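You operate a simulated robot arm through the tools that you are given. There is no shell and no other tool.

The job below is to be done with a simulated robot arm. You get a single attempt, and the scene is never put back.

## Task
Run the old sample out of the clarity tube, then flush it with the water cup.
Fine: all of the water, cup back; hold the blue button till the tube is empty each time. Set down upright: water cup.

It is judged by the outcome, as a careful person would: the job done as asked, and still so three seconds after it is handed in. It fails if anything else is knocked over, pushed out of place, dropped, spilled or broken.

## Robot
A 6-joint arm with a two-finger parallel gripper, fixed in place. Base frame: the origin is on the floor under the middle of its stand, x ahead of it, y to its left, z up. Readings come in mm, degrees, newtons and seconds.
With the tool pointing down near the work surface it reaches from about 360 to 840 mm from the base axis. Its first joint turns from -115.0 to 115.0 degrees. Payload 4.2 kg.
The tool frame sits at the grasp point between the pads (the TCP): z along the fingers, y along the line on which they close. The tips reach 23 mm beyond it. The gripper opens to 94 mm. The fingers are 38 mm wide and 10 mm thick; the gripper's body (54 by 96 mm) begins 39 mm behind the TCP.
Orientation is that of the tool frame in the base frame, as a unit quaternion [x, y, z, w]. With the fingers straight down and closing along the base's y, the tool's x points along the base's -x, its y along +y and its z along -z.

## Interface
- The arm moves only by the tool drive_tool. Its argument "commands" is a list of rows, each an object (a shift or turn left out is 0, a gripper value left out holds the last) with "linear": the shift along the base's x, y, z in units of 40 mm (1.0 is 40 mm), a list of three; "rot": the turn, a rotation vector about the base's x, y, z in units of 8 degrees (1.0 is 8 degrees), a list of three; "grip": the finger opening in mm, from 0 to 94. In form: [{"linear": [x, y, z], "rot": [rx, ry, rz], "grip": grip}, ...]. A call has 1 to 20 rows; each row shifts and turns the commanded pose from where the row before left it. A call with a number of a shift or a turn outside -1 to 1 is refused whole. A row lasts 0.2 s, in which the tool goes at most 50 mm and 8.6 degrees; a call with a longer step from one row to the next is refused whole, and so is a gripper value outside its range. A pose out of reach is approached as far as the arm can. The call stops where the force on the tool passes 40 N (or 10 N more than at its start, if that is more) or the arm is blocked; 0.2 s more then pass. Each finger travels about 108 mm/s and halts on what it meets, pressing with about 22 N; the grip force reading is that of the motor and also rises with nothing between the fingers. The clock runs only during rows and for 0.2 s after the last one: add rows that do not move to give the fingers time. The reply holds the time, the measured pose of the TCP, the force on the tool along the base axes, the opening and the grip force, in the units named above and with some noise, with the torque about the TCP (base axes, N m) and any sound that the robot's microphone picked up.
- Cameras (640 x 400 px; columns grow to the right, rows downward): "scene" is fixed at [219.2, -648.3, 1481.4]; the picture's right is [0.83, -0.56, 0.00], its down [-0.16, -0.24, -0.96] and it looks along [0.53, 0.80, -0.29] (base axes); focal length 351 px, centre (320, 200). "wrist" rides on the gripper at [87, 16, -75] in the tool frame; the picture's right is [-0.18, 0.98, 0.00], its down [-0.58, -0.11, -0.81] and it looks along [-0.79, -0.15, 0.59] (tool axes); focal length 243 px, centre (320, 200). There is no depth. A picture from a camera that has moved, and an enlarged one, comes with that camera's place and axes in the base frame and with its lens.
- get_image(camera): a new picture of that camera. The clock stands still meanwhile.
- slide_trunk(by): slides the trunk up (or, below 0, down) by that many mm; the arm rides with it, the base frame stays. It gives what a move gives, with no picture.
- inspect(camera, box): a new picture of the part [left, top, right, bottom] of that camera's present view, enlarged. The clock stands still meanwhile.
- sign_off(): hands the job in; it is judged then, once.

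Nothing tells you positions but the pictures and the camera data. Unless the task says otherwise, let go and move clear before handing in.

The tools are called after "Emit:" as name(argument=value, ...) on one line, values as JSON. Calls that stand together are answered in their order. drive_tool: Moves the arm, as the interface text tells. Its arguments: {"type":"object","properties":{"commands":{"type":"array","items":{"type":"object","properties":{"linear":{"type":"array","items":{"type":"number"}},"rot":{"type":"array","items":{"type":"number"}},"grip":{"type":"number"}}}}},"required":["commands"]} The other tools are called the same way: slide_trunk (by) moves the trunk up or down; get_image (camera) takes a picture; inspect (camera, box) takes an enlarged picture of a part of a camera's view; sign_off () hands the job in.

At the start:

```text
clock: 0.0
ee_pos: [603.5, 4.0, 1394.2]
tcp_rot: [0.0, 1.0, -0.001, 0.0]
contact_force: [0.5, 0.1, 0.3]
wrist_torque: [-0.03, 0.0, 0.02]
gripper_width: 94.0
gripper_force: 0.0
trunk travel left (down, up): [-900.0, 90.0]
```

scene: 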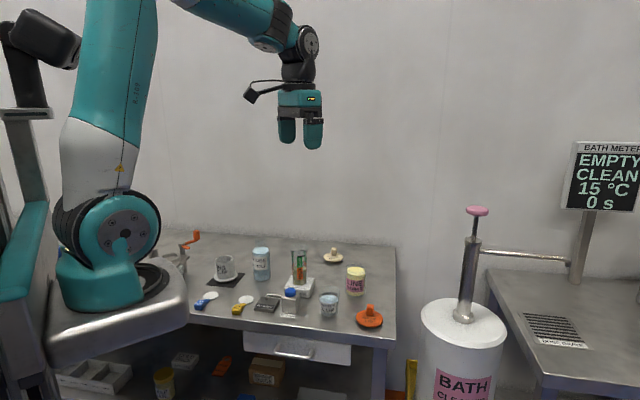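
wrist: 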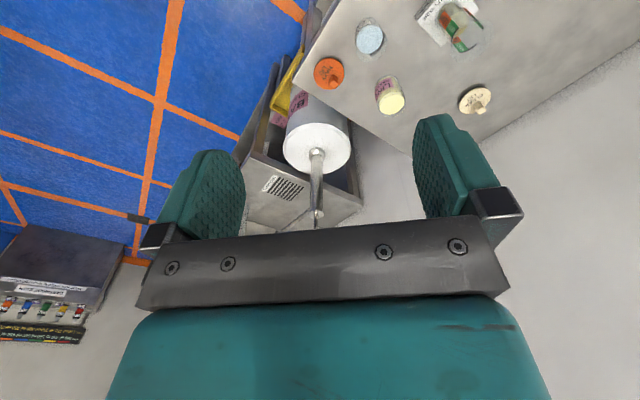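

I see a bench with a clarity tube, several cups and bottles, seen from above; the arm is high above it. I'll look closer at the bench first to identify the water cup, the tube, and the blue button.

Emit:
inspect(camera="scene", box=[160, 220, 400, 370])

Emit:
inspect(camera="scene", box=[240, 230, 340, 330])

Emit:
inspect(camera="wrist", box=[300, 0, 540, 150])

```text
2.67 times, centred on (280, 295) of scene
camera zoom: at [219.2, -648.3, 1481.4], right [0.83, -0.56, 0.0], down [-0.16, -0.24, -0.96], along [0.53, 0.8, -0.29], focal length 937 px, centre (427, -53)
```

zoom: 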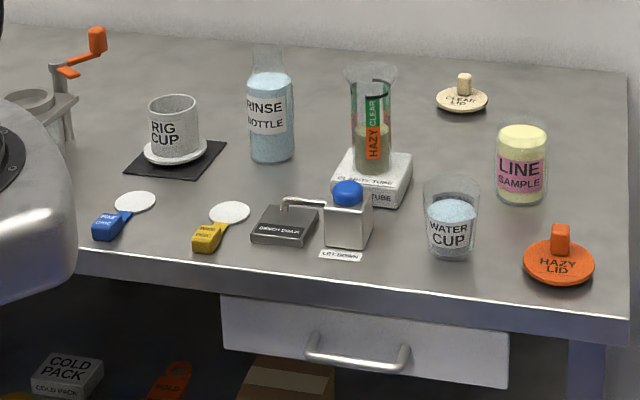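

```text
4.00 times, centred on (290, 280) of scene
camera zoom: at [219.2, -648.3, 1481.4], right [0.83, -0.56, 0.0], down [-0.16, -0.24, -0.96], along [0.53, 0.8, -0.29], focal length 1405 px, centre (440, -120)
```

zoom: 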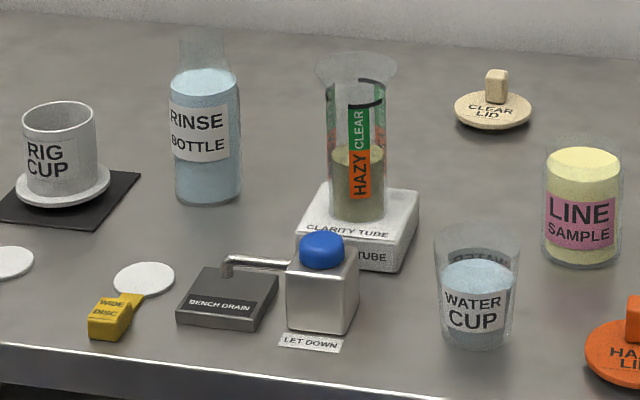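

```text
2.67 times, centred on (420, 75) of wrist
camera zoom: at [516.5, 19.2, 1469.2], right [0.18, 0.98, 0.0], down [0.58, -0.11, 0.81], along [0.79, -0.15, -0.59], focal length 647 px, centre (53, 533)
```

zoom: 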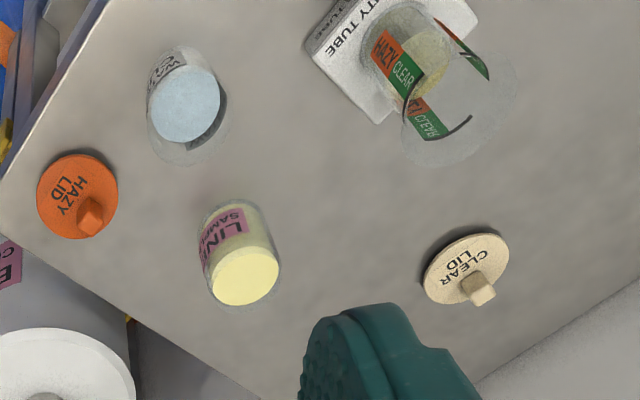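

I can see the water cup (about x 732, y 75), the clarity tube with its funnel top, and the blue LET DOWN button on a metal box draining into the bench drain. I'll pull the wrist camera back and down to get more views and triangulate.

Emit:
drive_tool(commands=[{"linear": [-0.8, 0, -0.6]}, {"linear": [-0.8, 0, -0.6]}, {"linear": [-0.8, 0, -0.6]}, {"linear": [-0.8, 0, -0.6]}, {"linear": [-0.8, 0, -0.6]}, {}])

Emit:
get_image(camera="wrist")

Emit:
get_image(camera="scene")

```text
clock: 1.4
ee_pos: [442.9, 4.2, 1273.8]
tcp_rot: [0.001, 1.0, 0.0, 0.0]
contact_force: [0.7, -0.5, -0.8]
wrist_torque: [0.01, 0.01, -0.03]
gripper_width: 94.0
gripper_force: 0.1
trunk travel left (down, up): [-900.0, 90.0]
```

```text
taken
camera wrist: at [356.2, 19.7, 1348.0], right [0.18, 0.98, 0.0], down [0.58, -0.11, 0.81], along [0.79, -0.15, -0.59], focal length 243 px, centre (320, 200)
```

wrist: 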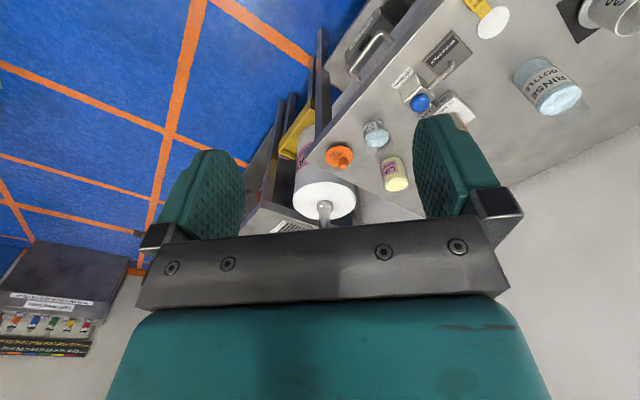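

```text
taken
```

scene: 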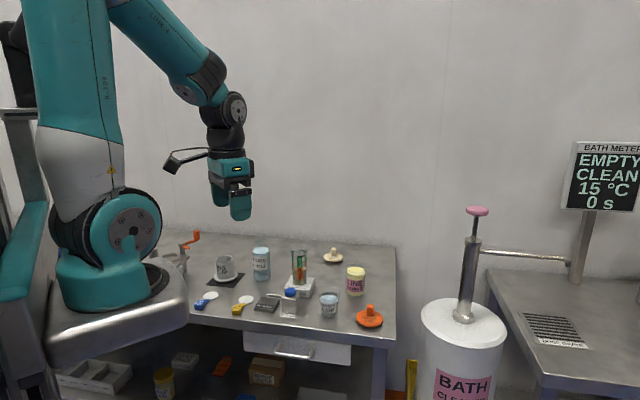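

The bench lies ahead and to the left, so I'll turn the wrist about +45° to face the camera at the tube, button and cup.

Emit:
drive_tool(commands=[{"linear": [-0.2, 0, -0.1], "rot": [0, 0, 0.95]}, {"linear": [-0.2, 0, -0.1], "rot": [0, 0, 0.95]}, {"linear": [-0.2, 0, -0.1], "rot": [0, 0, 0.95]}, {"linear": [-0.2, 0, -0.1], "rot": [0, 0, 0.95]}, {"linear": [-0.2, 0, -0.1], "rot": [0, 0, 0.95]}, {"linear": [-0.2, 0, -0.1], "rot": [0, 0, 0.95]}, {}])

Emit:
get_image(camera="wrist")

```text
clock: 3.0
ee_pos: [417.6, 16.9, 1267.8]
tcp_rot: [-0.389, 0.921, 0.0, 0.0]
contact_force: [-0.1, 0.4, -0.2]
wrist_torque: [0.01, 0.01, -0.02]
gripper_width: 93.9
gripper_force: 0.1
out of reach, approached as far as the arm can: row 3, 4, 5, 6
trunk travel left (down, up): [-900.0, 90.0]
```

```text
taken
camera wrist: at [346.0, -33.7, 1342.1], right [-0.57, 0.82, 0.0], down [0.48, 0.34, 0.81], along [0.66, 0.46, -0.59], focal length 243 px, centre (320, 200)
```

wrist: 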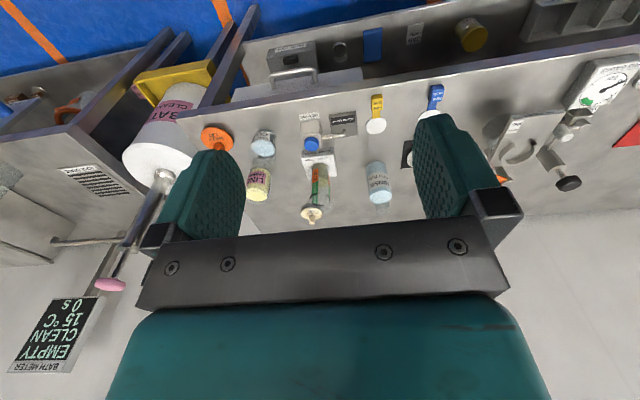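

The wrist camera now faces the bench well. I'll enlarge the area to triangulate the tube, button and cup.

Emit:
inspect(camera="wrist", box=[230, 80, 420, 230])

Emit:
inspect(camera="wrist", box=[280, 100, 360, 230])

Emit:
inspect(camera="scene", box=[270, 240, 345, 325])

```text
2.67 times, centred on (325, 155) of wrist
camera zoom: at [346.0, -33.7, 1342.1], right [-0.57, 0.82, 0.0], down [0.48, 0.34, 0.81], along [0.66, 0.46, -0.59], focal length 647 px, centre (307, 320)
```

zoom: 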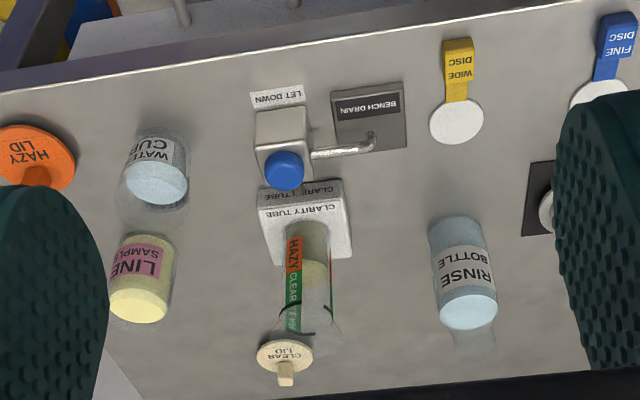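

```text
3.08 times, centred on (320, 165) of wrist
camera zoom: at [346.0, -33.7, 1342.1], right [-0.57, 0.82, 0.0], down [0.48, 0.34, 0.81], along [0.66, 0.46, -0.59], focal length 746 px, centre (320, 308)
```

zoom: 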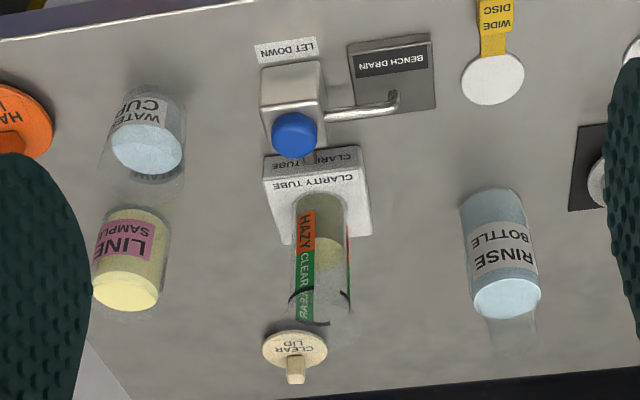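

```text
4.71 times, centred on (308, 282) of scene
camera zoom: at [219.2, -648.3, 1481.4], right [0.83, -0.56, 0.0], down [-0.16, -0.24, -0.96], along [0.53, 0.8, -0.29], focal length 1653 px, centre (379, -188)
```

zoom: 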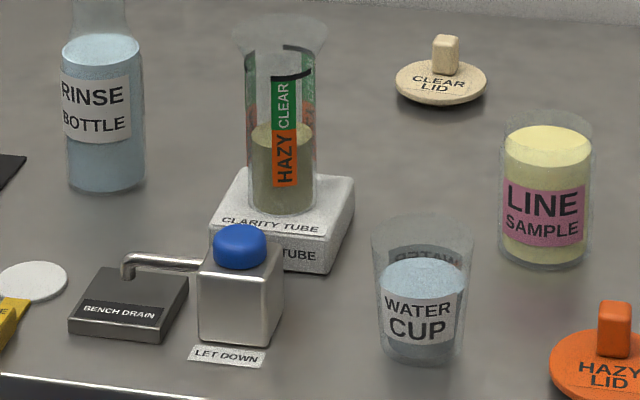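

The views agree fairly well: button near (652, 158, 925), tube near (728, 233) with its rim near z 1020, water cup near (739, 80) with its rim near z 940, bench top near z 860. I'll move closer in free space in front of the bench to refine these.

Emit:
drive_tool(commands=[{"linear": [0.715, 0.215, -0.85]}, {"linear": [0.715, 0.215, -0.85]}, {"linear": [0.715, 0.215, -0.85]}, {"linear": [0.715, 0.215, -0.85]}, {"linear": [0.715, 0.215, -0.85]}, {}])

Emit:
get_image(camera="wrist")

Emit:
inspect(camera="wrist", box=[190, 60, 450, 220])

```text
clock: 4.4
ee_pos: [561.2, 58.8, 1096.8]
tcp_rot: [-0.387, 0.922, -0.001, 0.001]
contact_force: [0.6, 0.3, -0.7]
wrist_torque: [0.03, -0.01, -0.04]
gripper_width: 93.8
gripper_force: 0.1
trunk travel left (down, up): [-900.0, 90.0]
```

```text
taken
camera wrist: at [489.0, 9.0, 1170.9], right [-0.57, 0.82, 0.0], down [0.48, 0.34, 0.81], along [0.66, 0.46, -0.59], focal length 243 px, centre (320, 200)
```

wrist: 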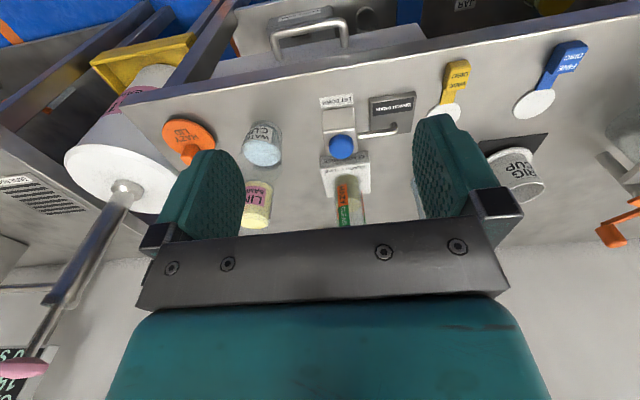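

```text
2.46 times, centred on (320, 140) of wrist
camera zoom: at [489.0, 9.0, 1170.9], right [-0.57, 0.82, 0.0], down [0.48, 0.34, 0.81], along [0.66, 0.46, -0.59], focal length 597 px, centre (320, 348)
```

zoom: 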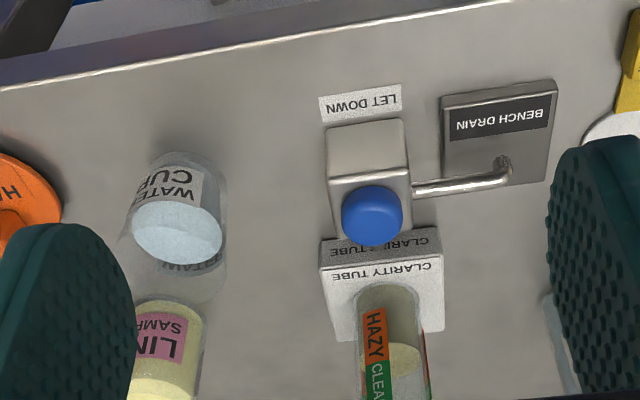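

Refined: button axis about (654.5, 159), dome about z 910–931, and tube directly behind it along the bench's inward normal; cup about (737, 80). I'll close the fingers and hover over the button.

Emit:
drive_tool(commands=[{"linear": [0.583, 0.628, -0.53], "grip": 0}, {"linear": [0.583, 0.628, -0.53], "grip": 0}, {"linear": [0.583, 0.628, -0.53], "grip": 0}, {"linear": [0.583, 0.628, -0.53], "grip": 0}, {"grip": 0}, {"grip": 0}])

Emit:
get_image(camera="wrist")

Emit:
inspect(camera="scene", box=[230, 200, 350, 330])

```text
clock: 5.8
ee_pos: [655.9, 161.6, 1011.8]
tcp_rot: [-0.388, 0.922, -0.001, 0.001]
contact_force: [0.3, 0.1, 1.2]
wrist_torque: [0.04, 0.03, -0.03]
gripper_width: 0.0
gripper_force: 22.1
trunk travel left (down, up): [-900.0, 90.0]
```

```text
taken
camera wrist: at [582.5, 110.3, 1087.4], right [-0.57, 0.82, 0.0], down [0.48, 0.34, 0.81], along [0.66, 0.46, -0.59], focal length 243 px, centre (320, 200)
```

wrist: 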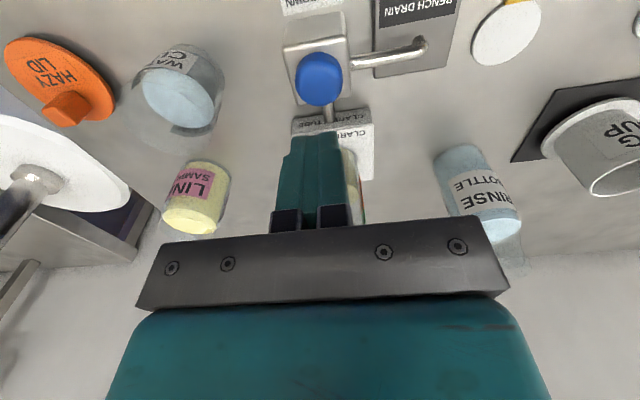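

```text
3.08 times, centred on (290, 265) of scene
camera zoom: at [219.2, -648.3, 1481.4], right [0.83, -0.56, 0.0], down [-0.16, -0.24, -0.96], along [0.53, 0.8, -0.29], focal length 1081 px, centre (412, 0)
```

zoom: 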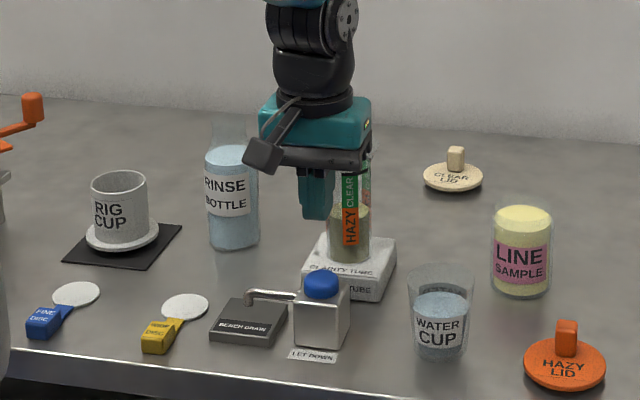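

The button's ray from this view confirms (654, 159, 920), right under the fingertips. I'll lower to just above the dome.

Emit:
drive_tool(commands=[{"linear": [-0.04, -0.055, -0.6]}, {"linear": [0, 0, -0.6]}, {}])

Emit:
inspect(camera="wrist", box=[240, 20, 400, 220])

Emit:
inspect(camera="scene", box=[250, 230, 330, 330])

```text
clock: 6.6
ee_pos: [653.1, 157.7, 963.9]
tcp_rot: [-0.388, 0.922, -0.001, 0.001]
contact_force: [-0.7, 0.4, 0.5]
wrist_torque: [0.02, 0.01, 0.04]
gripper_width: 0.0
gripper_force: 21.7
trunk travel left (down, up): [-900.0, 90.0]
```

```text
2.00 times, centred on (320, 120) of wrist
camera zoom: at [580.9, 107.0, 1039.2], right [-0.57, 0.82, 0.0], down [0.48, 0.34, 0.81], along [0.66, 0.46, -0.59], focal length 485 px, centre (320, 360)
```

zoom: 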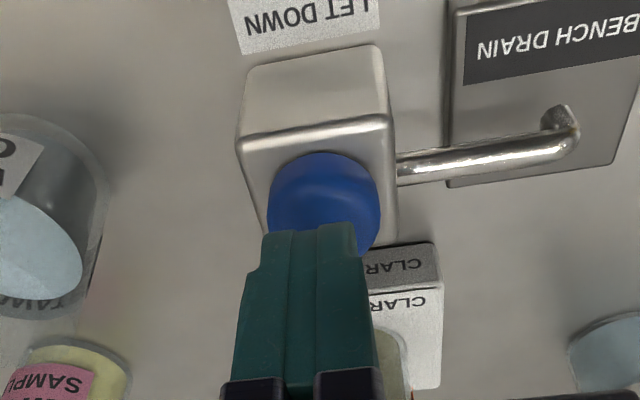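

```text
4.00 times, centred on (290, 280) of scene
camera zoom: at [219.2, -648.3, 1481.4], right [0.83, -0.56, 0.0], down [-0.16, -0.24, -0.96], along [0.53, 0.8, -0.29], focal length 1405 px, centre (440, -120)
```

zoom: 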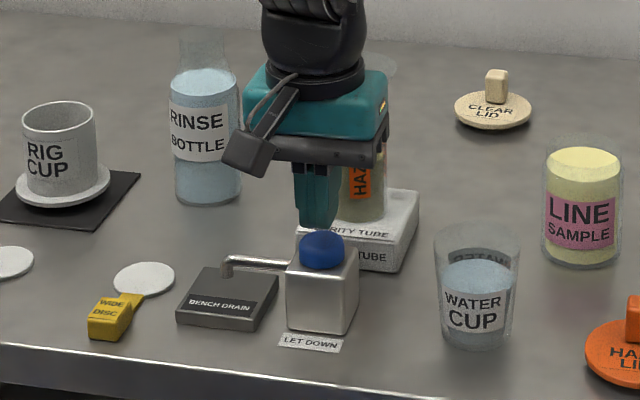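

The fingertips are aligned just above the dome, about 8–10 mm up. I'll press down in small steps and watch the force.

Emit:
drive_tool(commands=[{"linear": [0, 0.02, -0.1]}, {"linear": [0, 0, -0.1]}, {}])

```text
clock: 7.4
ee_pos: [652.8, 159.0, 956.9]
tcp_rot: [-0.388, 0.922, -0.001, 0.0]
contact_force: [0.6, 0.8, -0.2]
wrist_torque: [-0.02, 0.02, 0.01]
gripper_width: 0.0
gripper_force: 21.7
trunk travel left (down, up): [-900.0, 90.0]
```

Emit:
drive_tool(commands=[{"linear": [0.02, 0, -0.05]}, {"linear": [0, 0, -0.05]}, {"linear": [0, 0, -0.05]}, {}])

Emit:
inspect(camera="wrist", box=[240, 20, 400, 220])

```text
clock: 8.4
ee_pos: [653.3, 159.6, 950.1]
tcp_rot: [-0.387, 0.922, 0.0, 0.0]
contact_force: [-0.1, -0.4, 0.4]
wrist_torque: [-0.01, 0.0, -0.04]
gripper_width: 0.2
gripper_force: 22.4
trunk travel left (down, up): [-900.0, 90.0]
```

```text
2.00 times, centred on (320, 120) of wrist
camera zoom: at [581.7, 108.2, 1025.1], right [-0.57, 0.82, 0.0], down [0.48, 0.34, 0.81], along [0.66, 0.46, -0.59], focal length 485 px, centre (320, 360)
```

zoom: 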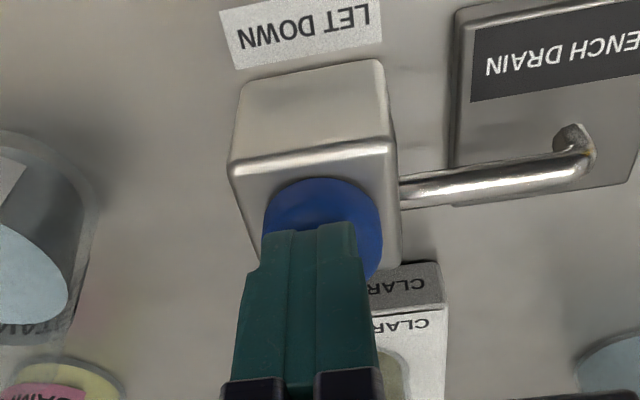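

No contact yet with the tip near z 927; I'll continue in 2 mm steps.

Emit:
drive_tool(commands=[{"linear": [0.01, 0, -0.05]}, {"linear": [0, 0, -0.05]}, {}])

```text
clock: 9.2
ee_pos: [653.6, 160.1, 945.9]
tcp_rot: [-0.388, 0.922, -0.001, 0.001]
contact_force: [0.0, 0.0, 1.2]
wrist_torque: [0.01, 0.01, 0.03]
gripper_width: 0.1
gripper_force: 21.7
trunk travel left (down, up): [-900.0, 90.0]
```

Emit:
drive_tool(commands=[{"linear": [0, 0, -0.05]}, {"linear": [0, 0, -0.05]}, {}])

Emit:
inspect(camera="scene", box=[265, 250, 325, 325])

```text
clock: 10.0
ee_pos: [655.0, 158.2, 942.4]
tcp_rot: [-0.387, 0.922, 0.0, 0.0]
contact_force: [-0.4, 1.2, 3.0]
wrist_torque: [0.05, 0.02, 0.06]
gripper_width: 0.0
gripper_force: 21.7
trunk travel left (down, up): [-900.0, 90.0]
```

```text
5.33 times, centred on (295, 288) of scene
camera zoom: at [219.2, -648.3, 1481.4], right [0.83, -0.56, 0.0], down [-0.16, -0.24, -0.96], along [0.53, 0.8, -0.29], focal length 1874 px, centre (453, -267)
```

zoom: 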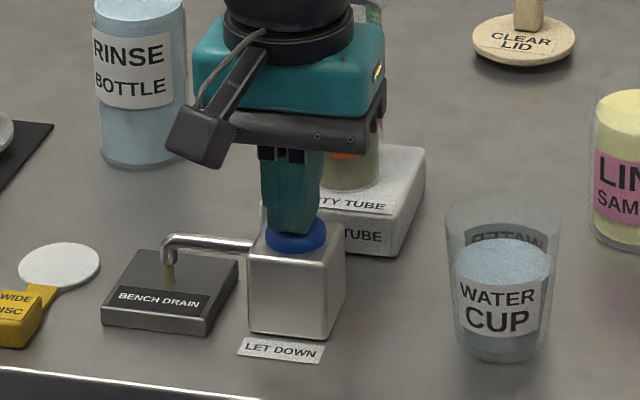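

The button is now pressed at about 3 N and murky sample is already running from the spout. I'll press about 2 mm further and hold.

Emit:
drive_tool(commands=[{"linear": [0, 0, -0.05]}, {}, {}, {}, {}, {}, {}, {}, {}, {}])

Emit:
inspect(camera="scene", box=[250, 230, 340, 330])

Emit:
get_image(camera="wrist")

```text
clock: 12.2
ee_pos: [655.1, 159.4, 939.7]
tcp_rot: [-0.387, 0.922, 0.0, 0.001]
contact_force: [2.6, 2.9, 8.7]
wrist_torque: [0.06, -0.02, -0.04]
gripper_width: 0.0
gripper_force: 22.2
trunk travel left (down, up): [-900.0, 90.0]
```

```text
4.00 times, centred on (295, 280) of scene
camera zoom: at [219.2, -648.3, 1481.4], right [0.83, -0.56, 0.0], down [-0.16, -0.24, -0.96], along [0.53, 0.8, -0.29], focal length 1405 px, centre (420, -120)
```

zoom: 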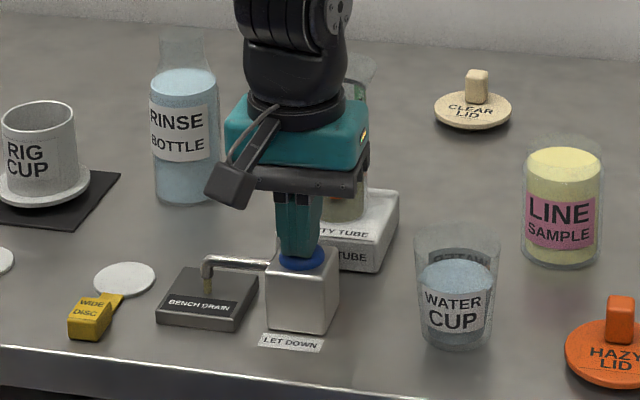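

```text
taken
camera wrist: at [581.8, 108.0, 1015.1], right [-0.57, 0.82, 0.0], down [0.48, 0.34, 0.81], along [0.66, 0.46, -0.59], focal length 243 px, centre (320, 200)
```

wrist: 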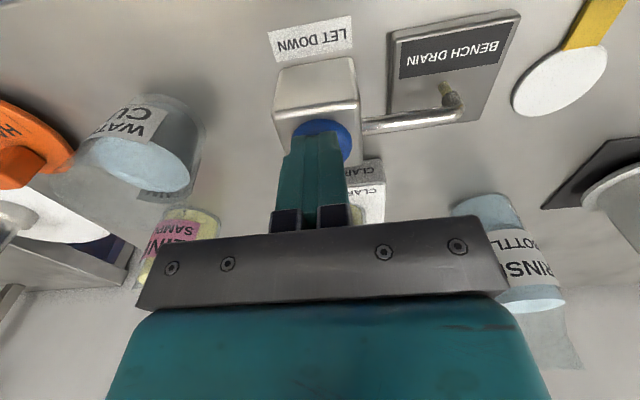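

Sample is streaming into the bench drain. I'll keep holding and check the spout until the stream stops.

Emit:
drive_tool(commands=[{}, {}, {}, {}, {}, {}, {}, {}, {}, {}, {}, {}, {}, {}, {}, {}, {}, {}, {}, {}])

Emit:
inspect(camera="scene", box=[265, 240, 345, 320])

```text
clock: 16.4
ee_pos: [653.9, 158.3, 940.6]
tcp_rot: [-0.387, 0.922, -0.001, 0.001]
contact_force: [1.7, -0.3, 9.3]
wrist_torque: [-0.02, -0.02, -0.02]
gripper_width: 0.0
gripper_force: 21.7
trunk travel left (down, up): [-900.0, 90.0]
```

```text
5.00 times, centred on (305, 280) of scene
camera zoom: at [219.2, -648.3, 1481.4], right [0.83, -0.56, 0.0], down [-0.16, -0.24, -0.96], along [0.53, 0.8, -0.29], focal length 1757 px, centre (395, -200)
```

zoom: 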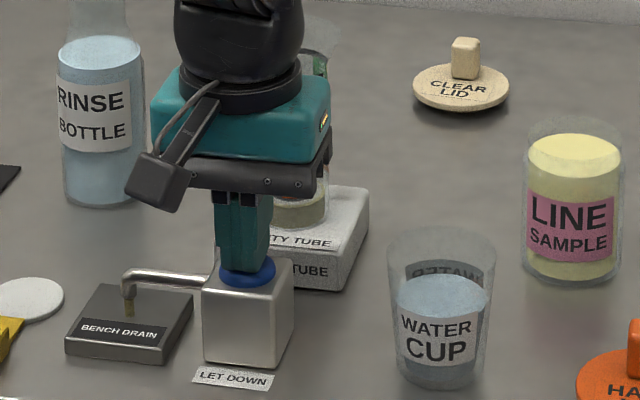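

The level in the tube is falling but it's still draining; I keep holding.

Emit:
drive_tool(commands=[{}, {}, {}, {}, {}, {}, {}, {}, {}, {}, {}, {}, {}, {}, {}, {}, {}, {}, {}, {}])

Emit:
inspect(camera="scene", box=[275, 250, 335, 310])

```text
clock: 20.6
ee_pos: [653.8, 158.6, 939.2]
tcp_rot: [-0.388, 0.922, -0.002, 0.001]
contact_force: [0.1, 0.2, 9.4]
wrist_torque: [0.02, -0.03, -0.01]
gripper_width: 0.0
gripper_force: 21.7
trunk travel left (down, up): [-900.0, 90.0]
```

```text
6.67 times, centred on (305, 280) of scene
camera zoom: at [219.2, -648.3, 1481.4], right [0.83, -0.56, 0.0], down [-0.16, -0.24, -0.96], along [0.53, 0.8, -0.29], focal length 2342 px, centre (420, -333)
```

zoom: 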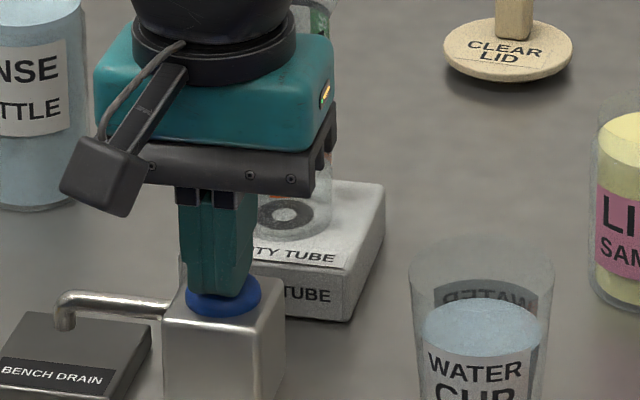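

The tube looks empty (its bottom shows) and the spout has stopped. I'll hold a little longer to be sure and check again.

Emit:
drive_tool(commands=[{}, {}, {}, {}, {}, {}, {}, {}])

Emit:
inspect(camera="scene", box=[280, 255, 325, 300])

Emit:
inspect(camera="wrist", box=[360, 0, 540, 120])

```text
clock: 22.4
ee_pos: [654.7, 158.9, 941.9]
tcp_rot: [-0.387, 0.922, -0.001, 0.0]
contact_force: [-1.0, 0.2, 9.1]
wrist_torque: [-0.01, -0.03, 0.02]
gripper_width: 0.2
gripper_force: 22.1
trunk travel left (down, up): [-900.0, 90.0]
```

```text
8.89 times, centred on (302, 278) of scene
camera zoom: at [219.2, -648.3, 1481.4], right [0.83, -0.56, 0.0], down [-0.16, -0.24, -0.96], along [0.53, 0.8, -0.29], focal length 3123 px, centre (476, -489)
```

zoom: 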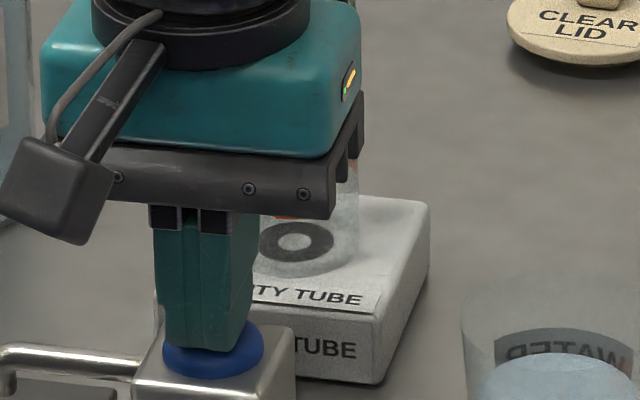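

```text
3.33 times, centred on (450, 60) of wrist
camera zoom: at [581.6, 107.9, 1015.1], right [-0.57, 0.82, 0.0], down [0.48, 0.34, 0.81], along [0.66, 0.46, -0.59], focal length 809 px, centre (-113, 667)
```

zoom: 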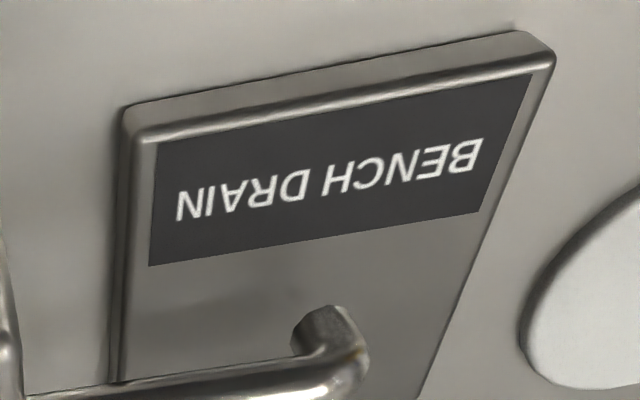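

The tube is empty and the spout dry, so I release the button by lifting straight up, then back away to free space in front of the bench.

Emit:
drive_tool(commands=[{"linear": [0, 0, 0.5]}, {"linear": [0, 0, 1]}, {"linear": [0, 0, 1]}, {"linear": [0, 0, 1]}, {"linear": [-0.6, -0.6, 0.5]}, {"linear": [-0.6, -0.6, 0.5]}, {"linear": [-0.6, -0.7, 0.4]}, {"linear": [-0.3, -0.9, 0.2]}, {"linear": [0, -0.9, 0]}, {}])

Emit:
get_image(camera="scene")

```text
clock: 24.6
ee_pos: [570.0, 11.6, 1146.1]
tcp_rot: [-0.388, 0.922, -0.001, 0.0]
contact_force: [0.5, -1.1, 0.4]
wrist_torque: [0.0, 0.0, 0.0]
gripper_width: 0.0
gripper_force: 21.8
trunk travel left (down, up): [-900.0, 90.0]
```

```text
taken
```

scene: 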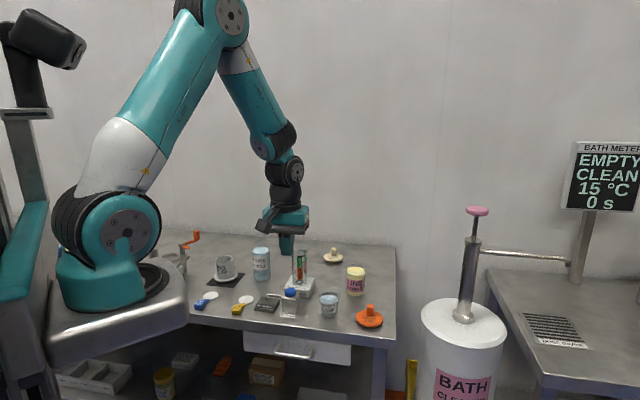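

The apparatus is undisturbed. Now I'll open the gripper to about 84 mm and turn the wrist by −180° so the camera ends up on the upper side when I pitch the tool horizontal for a side grasp.

Emit:
drive_tool(commands=[{"rot": [0, 0, -1], "grip": 84}, {"rot": [0, 0, -1]}, {"rot": [0, 0, -1]}, {"rot": [0, 0, -1]}, {"rot": [0, 0, -1]}, {"rot": [0, 0, -1]}, {"rot": [0, 0, -1]}, {"rot": [0, 0, -1]}, {"rot": [0, 0, -1]}, {"rot": [0, 0, -1]}, {"rot": [0, 0, -1]}, {"rot": [0, 0, -1]}, {"rot": [0, 0, -1]}, {"rot": [0, 0, -1]}, {"rot": [0, 0, -1]}, {"rot": [0, 0, -1]}, {"rot": [0, 0, -1]}, {"rot": [0, 0, -1]}, {"rot": [0, 0, -1]}, {"rot": [0, 0, -1]}])

```text
clock: 28.8
ee_pos: [570.5, 11.3, 1143.3]
tcp_rot: [0.841, 0.54, 0.0, -0.001]
contact_force: [0.2, -0.7, 0.5]
wrist_torque: [0.05, 0.01, 0.03]
gripper_width: 84.1
gripper_force: 0.0
trunk travel left (down, up): [-900.0, 90.0]
```

The yaw is nearly there. I'll finish the turn to −135°, then pitch the tool forward toward horizontal while shifting to a standoff in front of the cup, high up.

Emit:
drive_tool(commands=[{"rot": [0, 0, -1]}, {"rot": [0, 0, -1]}, {"rot": [0, 0, -0.55]}, {"linear": [0.2, -0.03, 0], "rot": [0.707, -0.707, 0]}, {"linear": [0.2, -0.03, 0], "rot": [0.707, -0.707, 0]}, {"linear": [0.2, -0.03, 0], "rot": [0.707, -0.707, 0]}, {"linear": [0.2, -0.03, 0], "rot": [0.707, -0.707, 0]}, {"linear": [0.2, -0.03, 0], "rot": [0.707, -0.707, 0]}, {}])

Emit:
get_image(camera="scene")

Emit:
get_image(camera="wrist")

```text
clock: 30.8
ee_pos: [610.0, 5.2, 1143.8]
tcp_rot: [0.867, 0.362, 0.317, -0.132]
contact_force: [-0.1, 0.6, 0.2]
wrist_torque: [0.02, -0.03, 0.01]
gripper_width: 84.0
gripper_force: 0.0
trunk travel left (down, up): [-900.0, 90.0]
```

```text
taken
```

scene: 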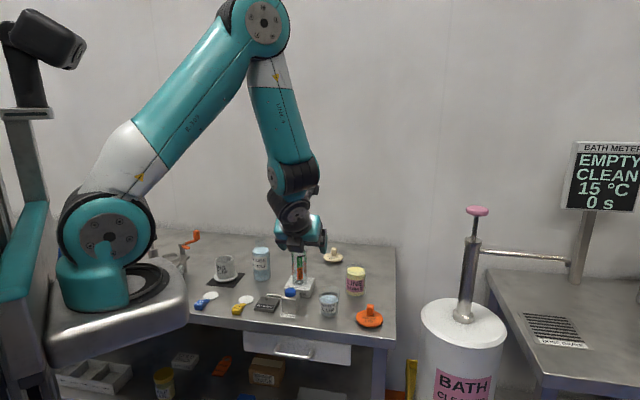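

```text
taken
camera wrist: at [634.4, 6.3, 1257.6], right [0.6, -0.79, -0.12], down [-0.76, -0.61, 0.24], along [-0.26, -0.06, -0.96], focal length 243 px, centre (320, 200)
```

wrist: 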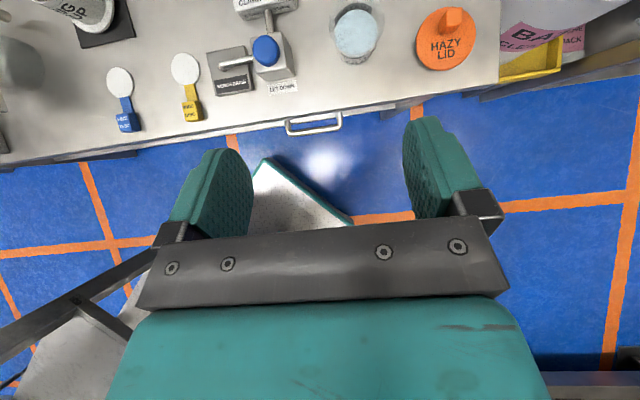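

The tilt works and the arm is clear. I'll continue the pitch by another 40° to reach ~80° (tool 10° below horizontal).

Emit:
drive_tool(commands=[{"linear": [0.2, -0.03, 0], "rot": [0.707, -0.707, 0]}, {"linear": [0.2, -0.03, 0], "rot": [0.707, -0.707, 0]}, {"linear": [0.2, -0.03, 0], "rot": [0.707, -0.707, 0]}, {"linear": [0.2, -0.03, 0], "rot": [0.707, -0.707, 0]}, {"linear": [0.2, -0.03, 0], "rot": [0.707, -0.707, 0]}, {}])

Emit:
get_image(camera="scene")

Emit:
get_image(camera="wrist")

```text
clock: 32.2
ee_pos: [671.7, -10.2, 1153.3]
tcp_rot: [0.711, 0.3, 0.587, -0.246]
contact_force: [-0.4, -0.5, -0.6]
wrist_torque: [-0.01, -0.03, 0.0]
gripper_width: 84.1
gripper_force: 0.0
out of reach, approached as far as the arm can: row 5
trunk travel left (down, up): [-900.0, 90.0]
```

```text
taken
```

scene: 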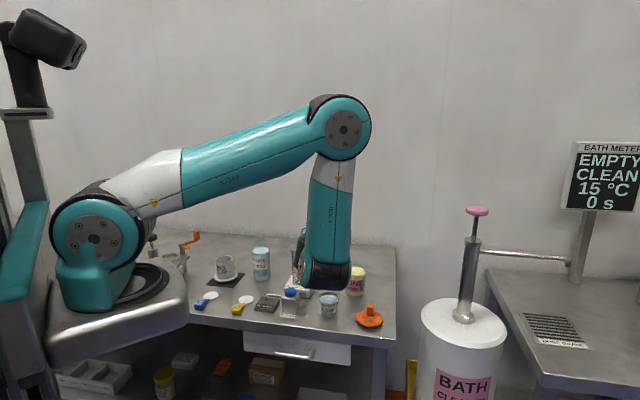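

```text
taken
camera wrist: at [642.6, -61.9, 1252.0], right [0.68, -0.71, -0.18], down [-0.71, -0.57, -0.42], along [0.2, 0.41, -0.89], focal length 243 px, centre (320, 200)
```

wrist: 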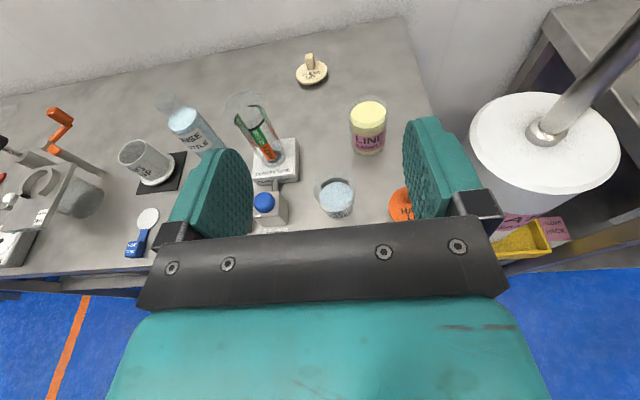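

The tool is now ~11° below horizontal, level, pointing squarely into the bench; the arm is at its inner reach here, so I'll stand off a bit closer to the cup. I'll align with the cup laterally and descend part of the way.

Emit:
drive_tool(commands=[{"linear": [0.13, 0.29, -0.6]}, {"linear": [0.13, 0.29, -0.6]}, {"linear": [0.13, 0.29, -0.6]}, {"linear": [0.13, 0.29, -0.6]}, {}])

Emit:
get_image(camera="scene")

Emit:
get_image(camera="wrist")

```text
clock: 33.4
ee_pos: [709.8, 32.8, 1061.1]
tcp_rot: [0.708, 0.296, 0.592, -0.245]
contact_force: [0.2, -1.2, -0.7]
wrist_torque: [0.02, -0.03, 0.0]
gripper_width: 84.2
gripper_force: 0.1
out of reach, approached as far as the arm can: row 1, 2
trunk travel left (down, up): [-900.0, 90.0]
```

```text
taken
```

scene: 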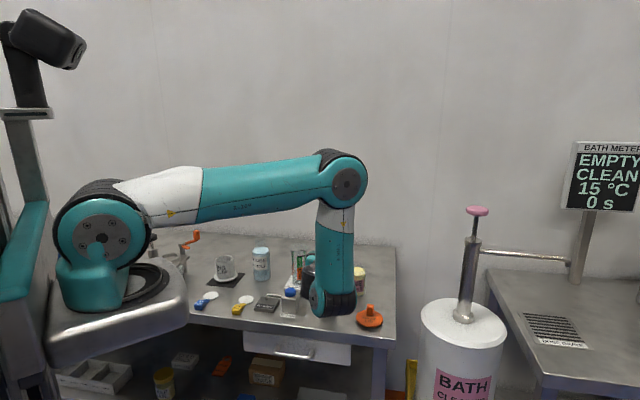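

```text
taken
camera wrist: at [679.3, -19.6, 1159.8], right [0.67, -0.72, -0.18], down [-0.71, -0.56, -0.43], along [0.21, 0.41, -0.89], focal length 243 px, centre (320, 200)
```

wrist: 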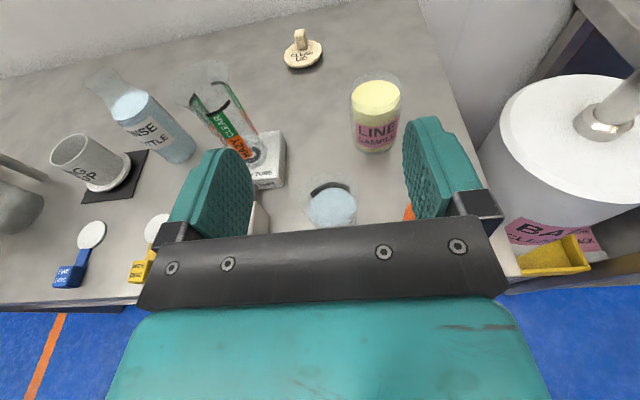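

The arm follows as it descends. I'm at n≈525 mm, about 14 mm to the right of the cup's centreline; I'll correct and keep descending in front of the cup.

Emit:
drive_tool(commands=[{"linear": [-0.1, 0.1, -0.5]}, {"linear": [-0.1, 0.1, -0.5]}, {"linear": [-0.05, 0.05, -0.5]}, {}])

Emit:
get_image(camera="scene")

Emit:
get_image(camera="wrist")

```text
clock: 34.4
ee_pos: [709.7, 41.8, 1001.0]
tcp_rot: [0.709, 0.295, 0.592, -0.244]
contact_force: [0.2, 1.3, -0.1]
wrist_torque: [-0.01, 0.02, -0.02]
gripper_width: 84.0
gripper_force: 0.0
out of reach, approached as far as the arm can: row 1, 2
trunk travel left (down, up): [-900.0, 90.0]
```

```text
taken
```

scene: 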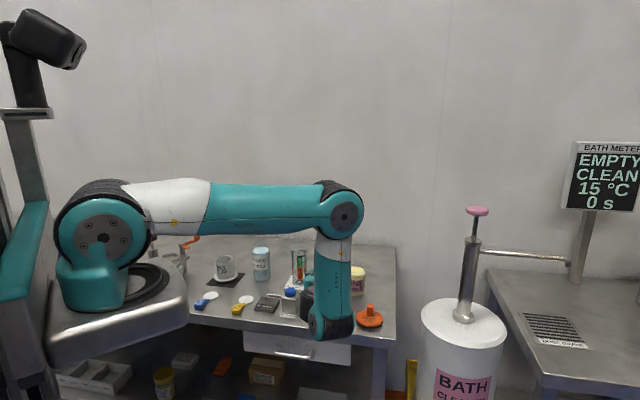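

```text
taken
camera wrist: at [680.5, -10.7, 1099.8], right [0.67, -0.72, -0.18], down [-0.71, -0.56, -0.43], along [0.21, 0.42, -0.89], focal length 243 px, centre (320, 200)
```

wrist: 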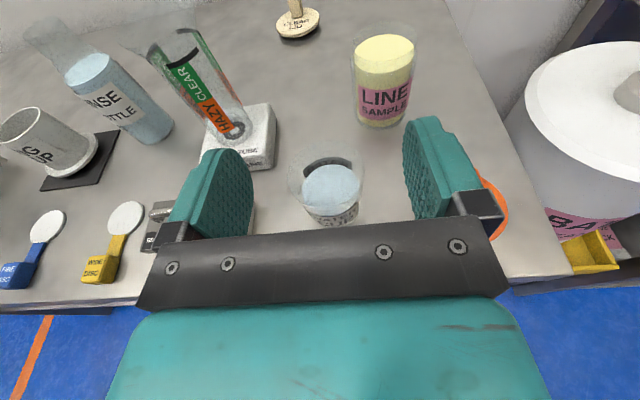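

The lateral constraint is easing; I'm still outside the cup. I'll go to n≈540, centred on the cup, at z≈965 (still above its rim), and then re-check the alignment.

Emit:
drive_tool(commands=[{"linear": [0.0, 0.15, -0.4]}, {"linear": [0.0, 0.13, -0.4]}, {}])

Emit:
get_image(camera="wrist")

Emit:
inspect(camera="wrist", box=[240, 120, 420, 230])

Emit:
inspect(camera="scene", box=[260, 240, 400, 360])

```text
clock: 35.2
ee_pos: [710.4, 53.4, 970.2]
tcp_rot: [0.707, 0.294, 0.595, -0.245]
contact_force: [-0.3, 0.4, -0.5]
wrist_torque: [0.0, 0.01, 0.02]
gripper_width: 83.9
gripper_force: 0.1
trunk travel left (down, up): [-900.0, 90.0]
```

```text
taken
camera wrist: at [679.3, 0.4, 1068.4], right [0.67, -0.72, -0.18], down [-0.71, -0.56, -0.43], along [0.21, 0.42, -0.88], focal length 243 px, centre (320, 200)
```

wrist: 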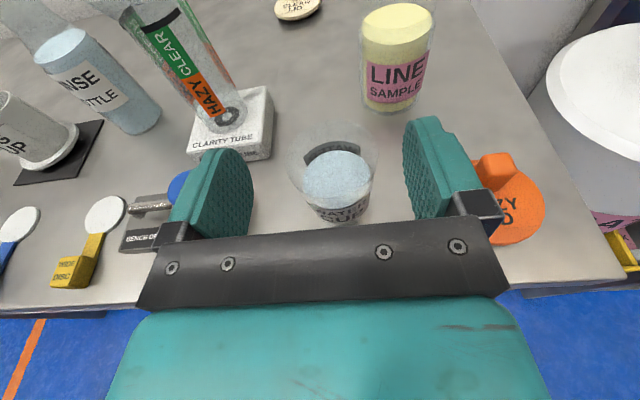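

```text
3.56 times, centred on (330, 175) of wrist
camera zoom: at [679.3, 0.4, 1068.4], right [0.67, -0.72, -0.18], down [-0.71, -0.56, -0.43], along [0.21, 0.42, -0.88], focal length 863 px, centre (284, 289)
```

zoom: 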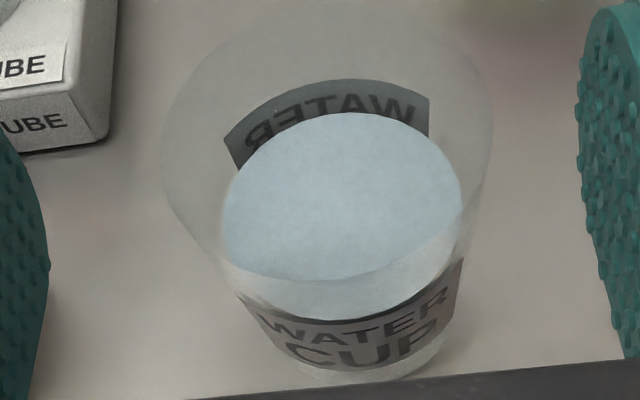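

```text
3.33 times, centred on (330, 300) of scene
camera zoom: at [219.2, -648.3, 1481.4], right [0.83, -0.56, 0.0], down [-0.16, -0.24, -0.96], along [0.53, 0.8, -0.29], focal length 1171 px, centre (287, -133)
```

zoom: 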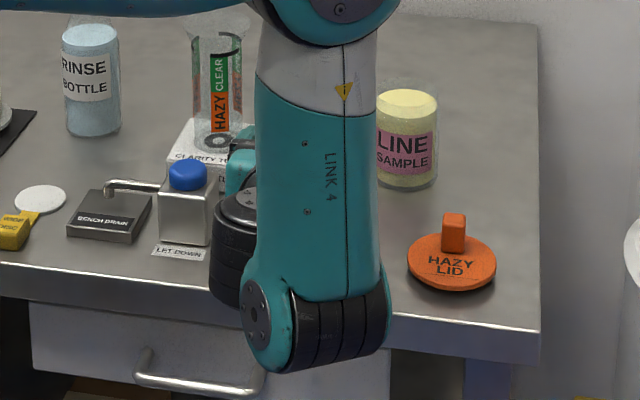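

Cup refined to about (740, 80), with the open fingers nearly centred on it (2 mm off). I'll descend straight to z≈900 with the fingers straddling the cup and the palm still ~40 mm short.

Emit:
drive_tool(commands=[{"linear": [0.035, -0.035, -0.35]}, {"linear": [0, 0, -0.35]}, {"linear": [0, 0, -0.35]}, {}])

Emit:
get_image(camera="wrist")

Emit:
inspect(camera="scene", box=[260, 240, 400, 360])

```text
clock: 36.2
ee_pos: [711.6, 52.0, 927.7]
tcp_rot: [0.707, 0.295, 0.594, -0.245]
contact_force: [0.3, 0.6, -0.3]
wrist_torque: [0.01, 0.01, -0.02]
gripper_width: 84.2
gripper_force: 0.1
trunk travel left (down, up): [-900.0, 90.0]
```

```text
taken
camera wrist: at [680.8, -1.2, 1026.9], right [0.67, -0.72, -0.18], down [-0.71, -0.56, -0.43], along [0.21, 0.42, -0.88], focal length 243 px, centre (320, 200)
```

wrist: 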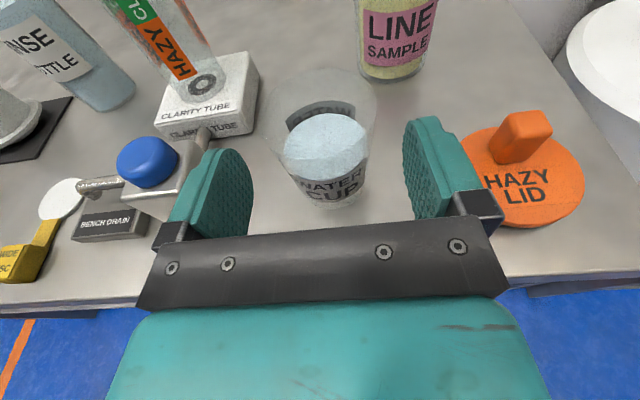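

```text
3.33 times, centred on (330, 300) of scene
camera zoom: at [219.2, -648.3, 1481.4], right [0.83, -0.56, 0.0], down [-0.16, -0.24, -0.96], along [0.53, 0.8, -0.29], focal length 1171 px, centre (287, -133)
```

zoom: 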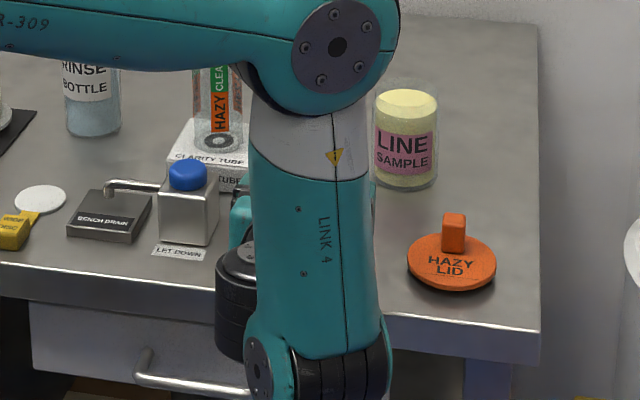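

Alignment holds to ~1–2 mm. I'll descend to z≈905, then advance ~32 mm so the cup sits between the pads.

Emit:
drive_tool(commands=[{"linear": [0.02, -0.02, -0.28]}, {"linear": [0, 0, -0.28]}, {"linear": [0.15, 0.15, 0]}, {"linear": [0.15, 0.15, 0]}, {}])

Emit:
get_image(camera="wrist")

Emit:
inspect(camera="scene", box=[260, 240, 400, 360])

```text
clock: 37.4
ee_pos: [723.0, 62.9, 906.4]
tcp_rot: [0.707, 0.294, 0.595, -0.245]
contact_force: [0.3, 0.4, -0.2]
wrist_torque: [0.01, -0.01, -0.02]
gripper_width: 84.3
gripper_force: 0.1
trunk travel left (down, up): [-900.0, 90.0]
```

```text
taken
camera wrist: at [692.9, 10.3, 1004.4], right [0.67, -0.72, -0.18], down [-0.71, -0.56, -0.43], along [0.21, 0.42, -0.88], focal length 243 px, centre (320, 200)
```

wrist: 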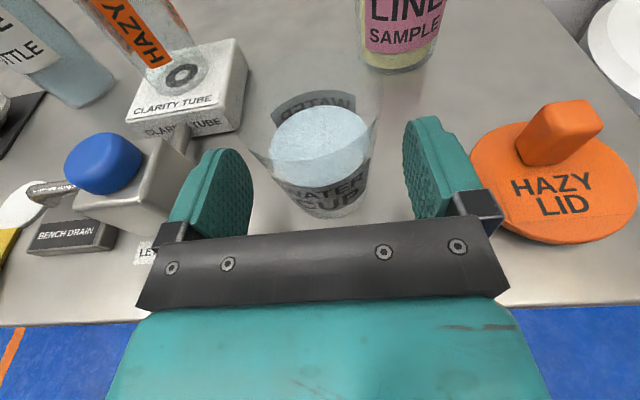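

```text
3.33 times, centred on (330, 300) of scene
camera zoom: at [219.2, -648.3, 1481.4], right [0.83, -0.56, 0.0], down [-0.16, -0.24, -0.96], along [0.53, 0.8, -0.29], focal length 1171 px, centre (287, -133)
```

zoom: 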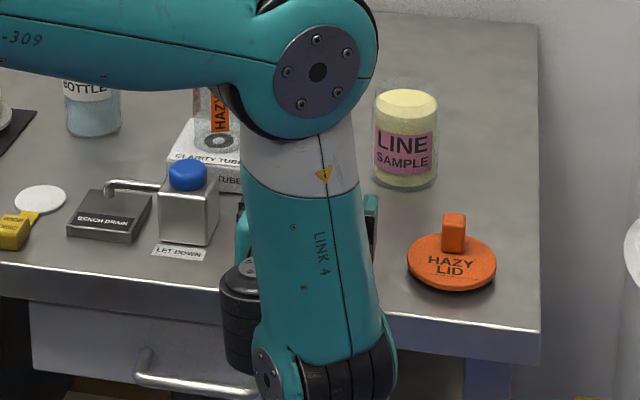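

The cup is now between the finger pads and well centred laterally. I'll advance ~13 mm more and check before closing.

Emit:
drive_tool(commands=[{"linear": [0.115, 0.115, 0]}, {"linear": [0.115, 0.115, 0]}, {}])

Emit:
inspect(camera="wrist", box=[160, 60, 480, 260])

```text
clock: 38.2
ee_pos: [732.5, 72.5, 906.4]
tcp_rot: [0.707, 0.295, 0.594, -0.246]
contact_force: [-1.1, 0.6, -0.1]
wrist_torque: [0.02, -0.02, 0.02]
gripper_width: 83.8
gripper_force: 0.0
trunk travel left (down, up): [-900.0, 90.0]
```

```text
2.00 times, centred on (320, 160) of wrist
camera zoom: at [702.5, 19.6, 1004.5], right [0.67, -0.72, -0.18], down [-0.71, -0.56, -0.43], along [0.21, 0.42, -0.88], focal length 485 px, centre (320, 280)
```

zoom: 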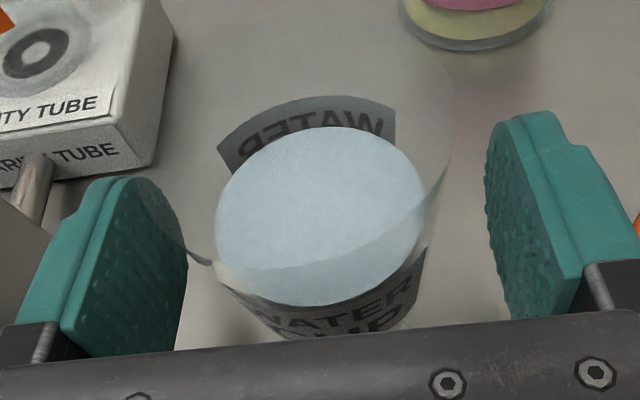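

The cup sits between the pads and on the tool axis to ~1–2 mm. I'll close the fingers gradually to avoid jolting it.

Emit:
drive_tool(commands=[{"grip": 78}, {"grip": 74}, {"grip": 70}, {"grip": 67}, {"grip": 64}, {"grip": 62}, {"grip": 60}, {"grip": 58}, {"grip": 56}, {"grip": 54}, {"grip": 52}, {"grip": 48}, {"grip": 48}, {"grip": 48}])

Emit:
inspect(camera="wrist", box=[160, 60, 480, 260])

```text
clock: 41.2
ee_pos: [731.7, 72.2, 906.0]
tcp_rot: [0.707, 0.295, 0.594, -0.245]
contact_force: [-0.8, 0.0, 1.5]
wrist_torque: [0.08, 0.06, 0.05]
gripper_width: 56.9
gripper_force: 22.4
trunk travel left (down, up): [-900.0, 90.0]
```

```text
2.00 times, centred on (320, 160) of wrist
camera zoom: at [702.3, 19.6, 1004.6], right [0.67, -0.72, -0.18], down [-0.71, -0.56, -0.43], along [0.21, 0.42, -0.88], focal length 485 px, centre (320, 280)
```

zoom: 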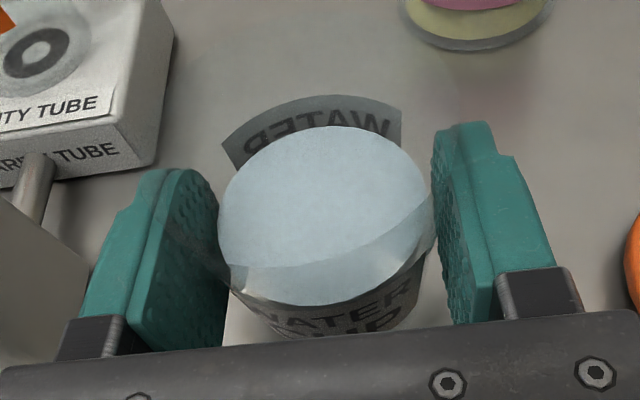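

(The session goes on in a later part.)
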